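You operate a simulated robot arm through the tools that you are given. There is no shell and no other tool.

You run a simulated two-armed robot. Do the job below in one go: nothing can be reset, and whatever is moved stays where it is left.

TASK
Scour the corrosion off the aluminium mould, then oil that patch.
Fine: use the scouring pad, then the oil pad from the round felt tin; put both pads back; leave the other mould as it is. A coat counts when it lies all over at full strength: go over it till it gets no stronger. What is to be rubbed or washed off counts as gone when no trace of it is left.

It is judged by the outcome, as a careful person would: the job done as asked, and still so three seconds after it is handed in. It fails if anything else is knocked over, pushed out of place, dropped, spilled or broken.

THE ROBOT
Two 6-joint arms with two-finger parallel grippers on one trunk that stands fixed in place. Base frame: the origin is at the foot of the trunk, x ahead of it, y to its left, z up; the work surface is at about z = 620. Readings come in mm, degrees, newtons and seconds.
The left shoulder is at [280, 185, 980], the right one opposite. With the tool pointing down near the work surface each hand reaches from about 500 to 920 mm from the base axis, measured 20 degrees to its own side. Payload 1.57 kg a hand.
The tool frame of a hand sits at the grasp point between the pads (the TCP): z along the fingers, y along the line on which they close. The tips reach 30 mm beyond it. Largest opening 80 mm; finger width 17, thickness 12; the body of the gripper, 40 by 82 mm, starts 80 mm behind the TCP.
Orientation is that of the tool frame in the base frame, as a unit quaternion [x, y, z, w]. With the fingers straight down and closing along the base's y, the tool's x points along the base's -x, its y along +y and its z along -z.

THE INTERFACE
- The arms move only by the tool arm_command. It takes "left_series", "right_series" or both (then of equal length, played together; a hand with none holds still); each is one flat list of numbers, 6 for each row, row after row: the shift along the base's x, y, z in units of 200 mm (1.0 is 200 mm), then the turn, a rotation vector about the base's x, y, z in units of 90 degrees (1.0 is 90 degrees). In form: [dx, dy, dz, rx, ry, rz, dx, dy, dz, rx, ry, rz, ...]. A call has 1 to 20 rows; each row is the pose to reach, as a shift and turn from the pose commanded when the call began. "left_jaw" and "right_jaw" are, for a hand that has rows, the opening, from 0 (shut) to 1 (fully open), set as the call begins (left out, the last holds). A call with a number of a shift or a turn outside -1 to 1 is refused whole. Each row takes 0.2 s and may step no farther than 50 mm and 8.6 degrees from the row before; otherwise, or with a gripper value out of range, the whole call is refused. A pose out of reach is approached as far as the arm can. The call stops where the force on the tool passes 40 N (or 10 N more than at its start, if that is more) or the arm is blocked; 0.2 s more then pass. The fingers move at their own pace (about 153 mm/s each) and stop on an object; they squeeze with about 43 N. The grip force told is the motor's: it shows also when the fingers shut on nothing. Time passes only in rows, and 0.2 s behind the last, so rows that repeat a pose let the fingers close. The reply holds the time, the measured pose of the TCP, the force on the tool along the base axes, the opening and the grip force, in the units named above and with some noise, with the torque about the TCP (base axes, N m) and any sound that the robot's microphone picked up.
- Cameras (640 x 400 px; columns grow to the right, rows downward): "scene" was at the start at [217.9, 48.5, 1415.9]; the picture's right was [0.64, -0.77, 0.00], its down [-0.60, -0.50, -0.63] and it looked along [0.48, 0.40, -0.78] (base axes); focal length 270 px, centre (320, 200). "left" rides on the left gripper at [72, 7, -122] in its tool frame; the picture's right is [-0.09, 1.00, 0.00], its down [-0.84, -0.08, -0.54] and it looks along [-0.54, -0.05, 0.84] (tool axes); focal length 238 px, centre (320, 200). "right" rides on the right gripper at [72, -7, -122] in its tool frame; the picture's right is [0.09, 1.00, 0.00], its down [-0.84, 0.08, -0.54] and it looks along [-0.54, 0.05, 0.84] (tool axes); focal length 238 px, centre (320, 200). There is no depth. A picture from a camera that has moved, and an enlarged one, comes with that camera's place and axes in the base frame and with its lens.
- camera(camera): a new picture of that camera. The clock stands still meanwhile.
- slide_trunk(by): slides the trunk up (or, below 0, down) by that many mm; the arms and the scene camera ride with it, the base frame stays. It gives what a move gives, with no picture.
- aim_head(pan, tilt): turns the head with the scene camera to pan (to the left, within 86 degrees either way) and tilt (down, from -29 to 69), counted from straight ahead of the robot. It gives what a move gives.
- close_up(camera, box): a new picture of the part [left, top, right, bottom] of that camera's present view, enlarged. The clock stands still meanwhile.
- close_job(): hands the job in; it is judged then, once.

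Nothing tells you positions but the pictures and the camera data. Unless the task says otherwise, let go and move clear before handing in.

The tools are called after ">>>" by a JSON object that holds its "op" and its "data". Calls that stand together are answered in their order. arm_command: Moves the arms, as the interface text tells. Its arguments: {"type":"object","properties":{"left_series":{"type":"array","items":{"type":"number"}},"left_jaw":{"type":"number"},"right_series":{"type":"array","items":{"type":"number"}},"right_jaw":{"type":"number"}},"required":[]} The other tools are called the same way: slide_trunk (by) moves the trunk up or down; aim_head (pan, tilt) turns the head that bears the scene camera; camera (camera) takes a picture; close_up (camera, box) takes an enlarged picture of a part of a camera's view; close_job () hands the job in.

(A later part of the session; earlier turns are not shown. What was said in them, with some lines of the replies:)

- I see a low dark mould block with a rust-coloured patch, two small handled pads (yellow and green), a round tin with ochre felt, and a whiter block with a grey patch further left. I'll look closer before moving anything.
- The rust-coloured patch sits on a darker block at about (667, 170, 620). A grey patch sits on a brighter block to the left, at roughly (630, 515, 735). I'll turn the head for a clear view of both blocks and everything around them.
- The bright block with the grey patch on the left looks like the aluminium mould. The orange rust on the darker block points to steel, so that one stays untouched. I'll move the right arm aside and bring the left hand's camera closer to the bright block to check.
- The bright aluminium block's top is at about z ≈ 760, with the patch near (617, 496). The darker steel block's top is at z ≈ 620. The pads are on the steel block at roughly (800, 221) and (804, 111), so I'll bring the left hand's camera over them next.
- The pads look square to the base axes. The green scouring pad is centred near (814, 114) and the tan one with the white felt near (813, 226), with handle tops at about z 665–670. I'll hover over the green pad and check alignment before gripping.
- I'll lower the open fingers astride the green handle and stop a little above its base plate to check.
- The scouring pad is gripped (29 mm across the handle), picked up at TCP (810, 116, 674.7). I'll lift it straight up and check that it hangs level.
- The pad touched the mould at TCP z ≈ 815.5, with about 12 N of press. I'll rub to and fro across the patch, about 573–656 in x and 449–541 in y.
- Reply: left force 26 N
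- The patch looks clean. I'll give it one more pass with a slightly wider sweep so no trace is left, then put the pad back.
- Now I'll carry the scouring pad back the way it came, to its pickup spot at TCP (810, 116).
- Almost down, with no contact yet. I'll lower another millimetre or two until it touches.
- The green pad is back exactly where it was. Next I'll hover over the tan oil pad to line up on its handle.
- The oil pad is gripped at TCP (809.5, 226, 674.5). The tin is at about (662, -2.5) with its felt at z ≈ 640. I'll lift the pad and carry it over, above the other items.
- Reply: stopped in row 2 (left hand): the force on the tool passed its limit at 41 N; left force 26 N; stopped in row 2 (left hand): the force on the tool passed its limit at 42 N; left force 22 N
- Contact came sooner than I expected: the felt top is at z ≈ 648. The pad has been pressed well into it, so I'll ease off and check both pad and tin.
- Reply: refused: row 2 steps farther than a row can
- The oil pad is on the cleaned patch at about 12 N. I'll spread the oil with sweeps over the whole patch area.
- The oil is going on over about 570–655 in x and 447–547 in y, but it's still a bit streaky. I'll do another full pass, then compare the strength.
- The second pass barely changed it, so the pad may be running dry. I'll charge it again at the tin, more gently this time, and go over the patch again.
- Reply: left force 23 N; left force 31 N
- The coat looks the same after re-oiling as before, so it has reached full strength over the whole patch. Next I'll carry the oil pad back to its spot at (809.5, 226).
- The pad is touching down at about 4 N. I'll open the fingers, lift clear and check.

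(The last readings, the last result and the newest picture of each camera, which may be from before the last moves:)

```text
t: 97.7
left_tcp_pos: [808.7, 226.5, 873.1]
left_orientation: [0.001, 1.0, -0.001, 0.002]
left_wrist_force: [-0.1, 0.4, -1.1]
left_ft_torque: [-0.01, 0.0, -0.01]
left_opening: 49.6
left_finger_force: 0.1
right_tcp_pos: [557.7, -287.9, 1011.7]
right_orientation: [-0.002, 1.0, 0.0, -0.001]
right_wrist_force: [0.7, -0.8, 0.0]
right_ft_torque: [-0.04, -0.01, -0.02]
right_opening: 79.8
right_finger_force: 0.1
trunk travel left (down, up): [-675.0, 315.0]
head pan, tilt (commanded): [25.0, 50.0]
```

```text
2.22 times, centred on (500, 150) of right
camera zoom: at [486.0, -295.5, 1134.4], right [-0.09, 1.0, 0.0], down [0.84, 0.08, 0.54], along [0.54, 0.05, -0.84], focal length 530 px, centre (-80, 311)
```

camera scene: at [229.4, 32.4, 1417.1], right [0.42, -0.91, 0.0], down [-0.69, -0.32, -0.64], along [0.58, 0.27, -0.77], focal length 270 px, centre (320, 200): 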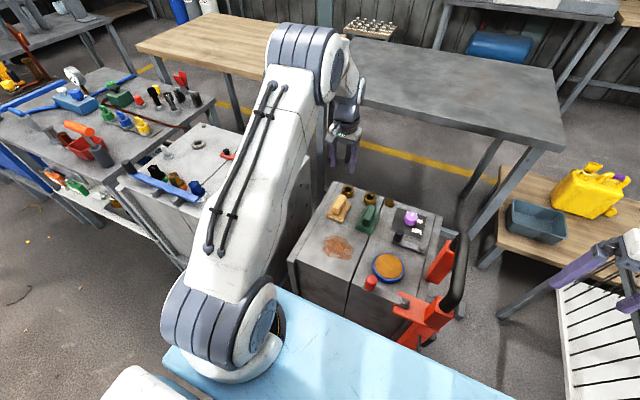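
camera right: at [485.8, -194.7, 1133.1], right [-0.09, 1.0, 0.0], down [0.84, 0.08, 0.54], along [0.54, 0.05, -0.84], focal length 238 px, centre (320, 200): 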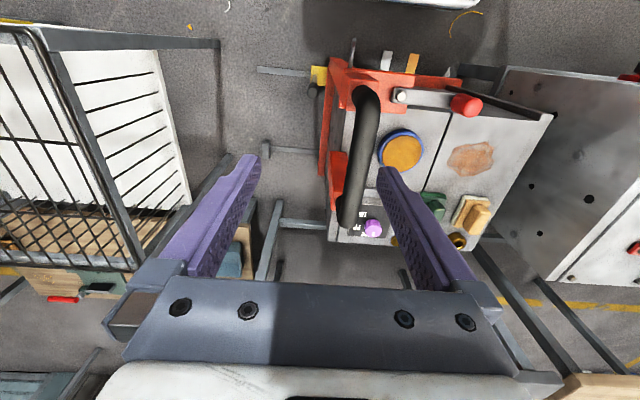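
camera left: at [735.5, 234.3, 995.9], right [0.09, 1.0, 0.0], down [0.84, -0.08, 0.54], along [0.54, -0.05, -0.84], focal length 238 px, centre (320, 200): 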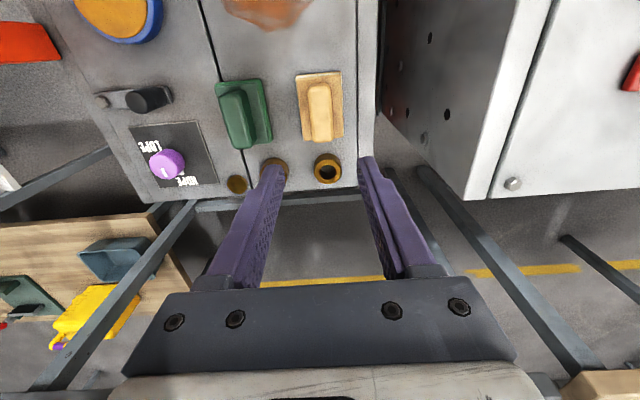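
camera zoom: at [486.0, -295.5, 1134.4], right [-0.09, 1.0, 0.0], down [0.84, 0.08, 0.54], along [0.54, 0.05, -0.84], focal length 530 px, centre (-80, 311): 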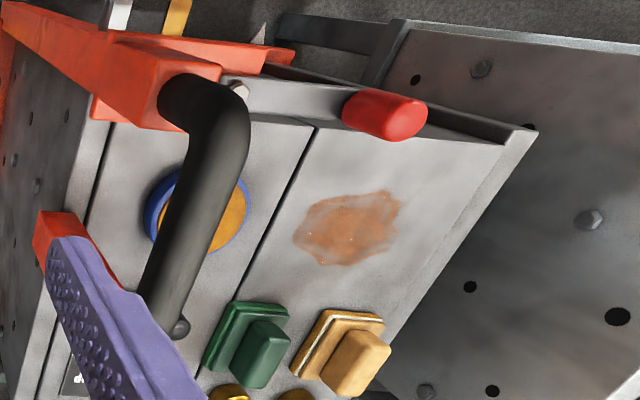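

Both pads are back in their places, within a few millimetres. I'll retract the left arm to a high, clear pose and check the oiled patch once more.

>>> {"op": "arm_command", "data": {"left_series": [-0.15, 0.08, 0.1, 0, 0, 0, -0.3, 0.16, 0.2, 0, 0, 0, -0.45, 0.24, 0.3, 0, 0, 0, -0.6, 0.32, 0.4, 0, 0, 0, -0.75, 0.4, 0.5, 0, 0, 0, -0.9, 0.46, 0.6, 0, 0, 0], "left_jaw": 1}}

>>> {"op": "arm_command", "data": {"left_series": [-0.12, 0.2, 0.03, 0, 0, 0, -0.24, 0.4, 0.06, 0, 0, 0, -0.36, 0.6, 0.09, 0, 0, 0, -0.48, 0.8, 0.1, 0, 0, 0]}}

>>> {"op": "camera", "data": {"camera": "left"}}

>>> {"op": "close_up", "data": {"camera": "left", "box": [230, 60, 470, 210]}}

>>> {"op": "camera", "data": {"camera": "scene"}}

```text
t: 99.1
left_tcp_pos: [628.8, 318.4, 993.9]
left_orientation: [0.0, 1.0, -0.001, 0.002]
left_wrist_force: [-0.2, 0.0, 0.7]
left_ft_torque: [0.01, 0.04, 0.01]
left_opening: 80.0
left_finger_force: 0.0
right_tcp_pos: [556.6, -288.3, 1011.6]
right_orientation: [-0.001, 1.0, 0.0, 0.0]
right_wrist_force: [0.3, 0.4, -0.5]
right_ft_torque: [0.02, 0.04, -0.03]
right_opening: 79.8
right_finger_force: 0.2
trunk travel left (down, up): [-675.0, 315.0]
head pan, tilt (commanded): [25.0, 50.0]
```

```text
t: 100.1
left_tcp_pos: [532.7, 479.4, 1015.2]
left_orientation: [0.0, 1.0, 0.001, 0.001]
left_wrist_force: [-0.2, -0.1, 0.0]
left_ft_torque: [0.02, -0.02, -0.02]
left_opening: 79.9
left_finger_force: 0.0
right_tcp_pos: [558.0, -288.0, 1011.2]
right_orientation: [-0.001, 1.0, -0.001, 0.0]
right_wrist_force: [-0.9, -0.4, -0.3]
right_ft_torque: [-0.01, -0.01, 0.0]
right_opening: 80.1
right_finger_force: 0.0
trunk travel left (down, up): [-675.0, 315.0]
head pan, tilt (commanded): [25.0, 50.0]
```

```text
taken
camera left: at [459.9, 486.5, 1137.1], right [0.09, 1.0, 0.0], down [0.84, -0.08, 0.54], along [0.54, -0.05, -0.84], focal length 238 px, centre (320, 200)
```

left: 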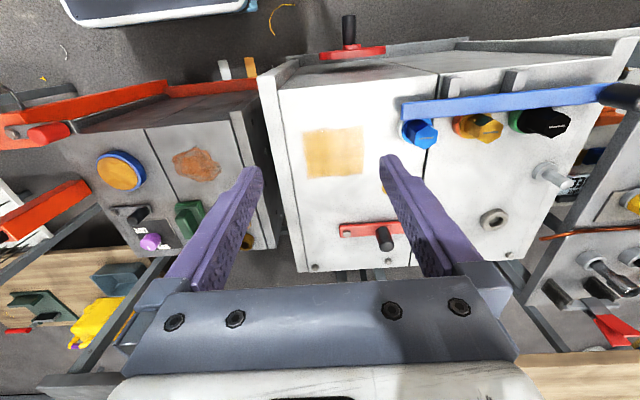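

```text
2.67 times, centred on (350, 135) of left
camera zoom: at [459.9, 486.5, 1137.1], right [0.09, 1.0, 0.0], down [0.84, -0.08, 0.54], along [0.54, -0.05, -0.84], focal length 636 px, centre (240, 373)
```

zoom: 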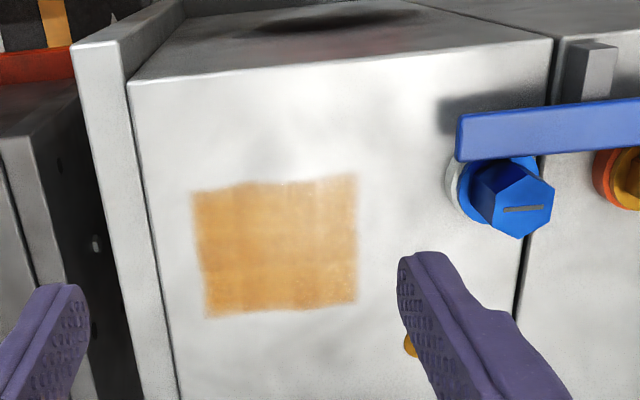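

```text
taken
camera scene: at [229.3, 32.1, 1417.2], right [0.42, -0.91, 0.0], down [-0.69, -0.32, -0.64], along [0.58, 0.27, -0.77], focal length 270 px, centre (320, 200)
```

scene: 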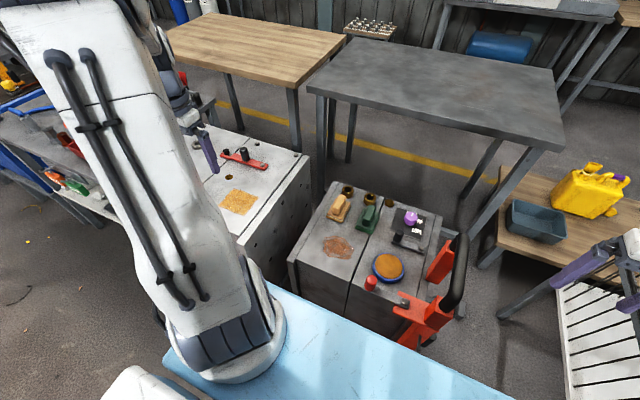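

>>> {"op": "close_up", "data": {"camera": "left", "box": [290, 110, 380, 190]}}

>>> {"op": "close_up", "data": {"camera": "scene", "box": [210, 180, 270, 225]}}

>>> {"op": "close_up", "data": {"camera": "scene", "box": [280, 160, 480, 300]}}

```text
5.00 times, centred on (335, 150) of left
camera zoom: at [459.9, 486.5, 1137.1], right [0.09, 1.0, 0.0], down [0.84, -0.08, 0.54], along [0.54, -0.05, -0.84], focal length 1192 px, centre (245, 450)
```

zoom: 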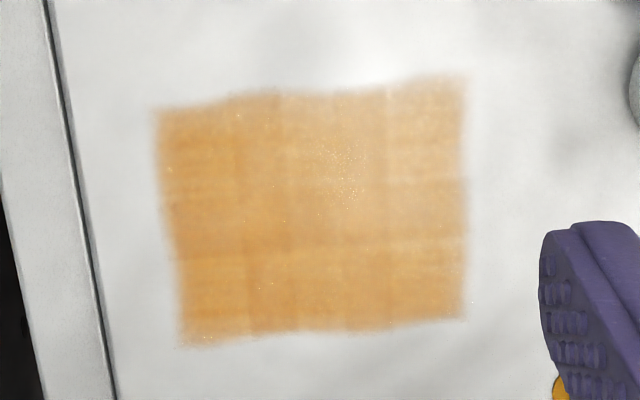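

```text
8.89 times, centred on (240, 202) of scene
camera zoom: at [229.3, 32.1, 1417.2], right [0.42, -0.91, 0.0], down [-0.69, -0.32, -0.64], along [0.58, 0.27, -0.77], focal length 2398 px, centre (1031, 178)
```

zoom: 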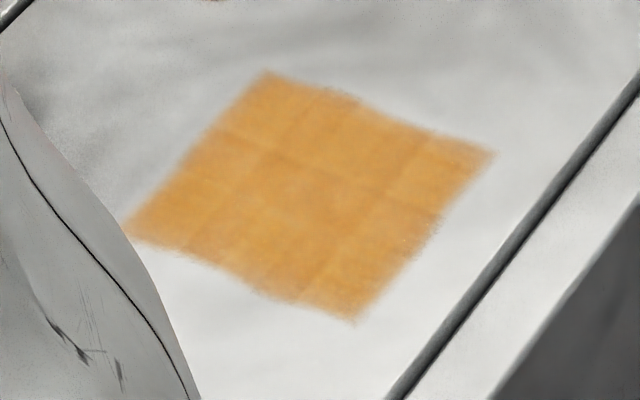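

```text
2.86 times, centred on (380, 230) of scene
camera zoom: at [229.3, 32.1, 1417.2], right [0.42, -0.91, 0.0], down [-0.69, -0.32, -0.64], along [0.58, 0.27, -0.77], focal length 771 px, centre (149, 114)
```

zoom: 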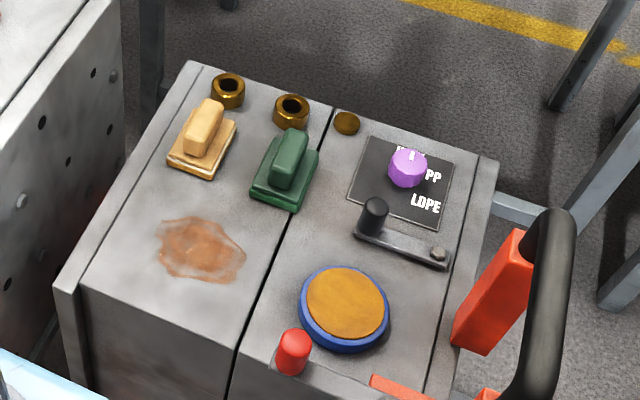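

The corrosion is gone from the aluminium mould and its oil coat is even across the patch. The steel mould's rust is untouched. Both pads and the tin are in place, and both hands are empty and clear, so I'm handing the job in.

>>> {"op": "close_job", "data": {}}

```text
The job is handed in.
```

I scoured the corrosion off the aluminium mould and oiled that patch, then handed the job in. I don't have a result back yet.

- **Mould choice:** I took the brighter block with the grey patch as the aluminium one. The darker block's orange rust points to steel, so I left it alone.
- **Scouring:** I made two passes with the green scouring pad. No trace showed in close-ups after the first pass, and the second was a precaution.
- **Oiling:** I rubbed the tan, felt-bottomed pad over the whole patch, charged it again at the round tin and repeated. The coat looked no stronger after that, and it is even across the patch in the last pictures.
- **Putting back:** Both pads are in their places, within about 3 mm of where they started.
- **Harder press than intended:** On the first dip into the tin the pad pressed at about 41 N before the arm stopped. The tin did not move visibly and nothing was knocked over.

Both hands are empty and clear of the work.
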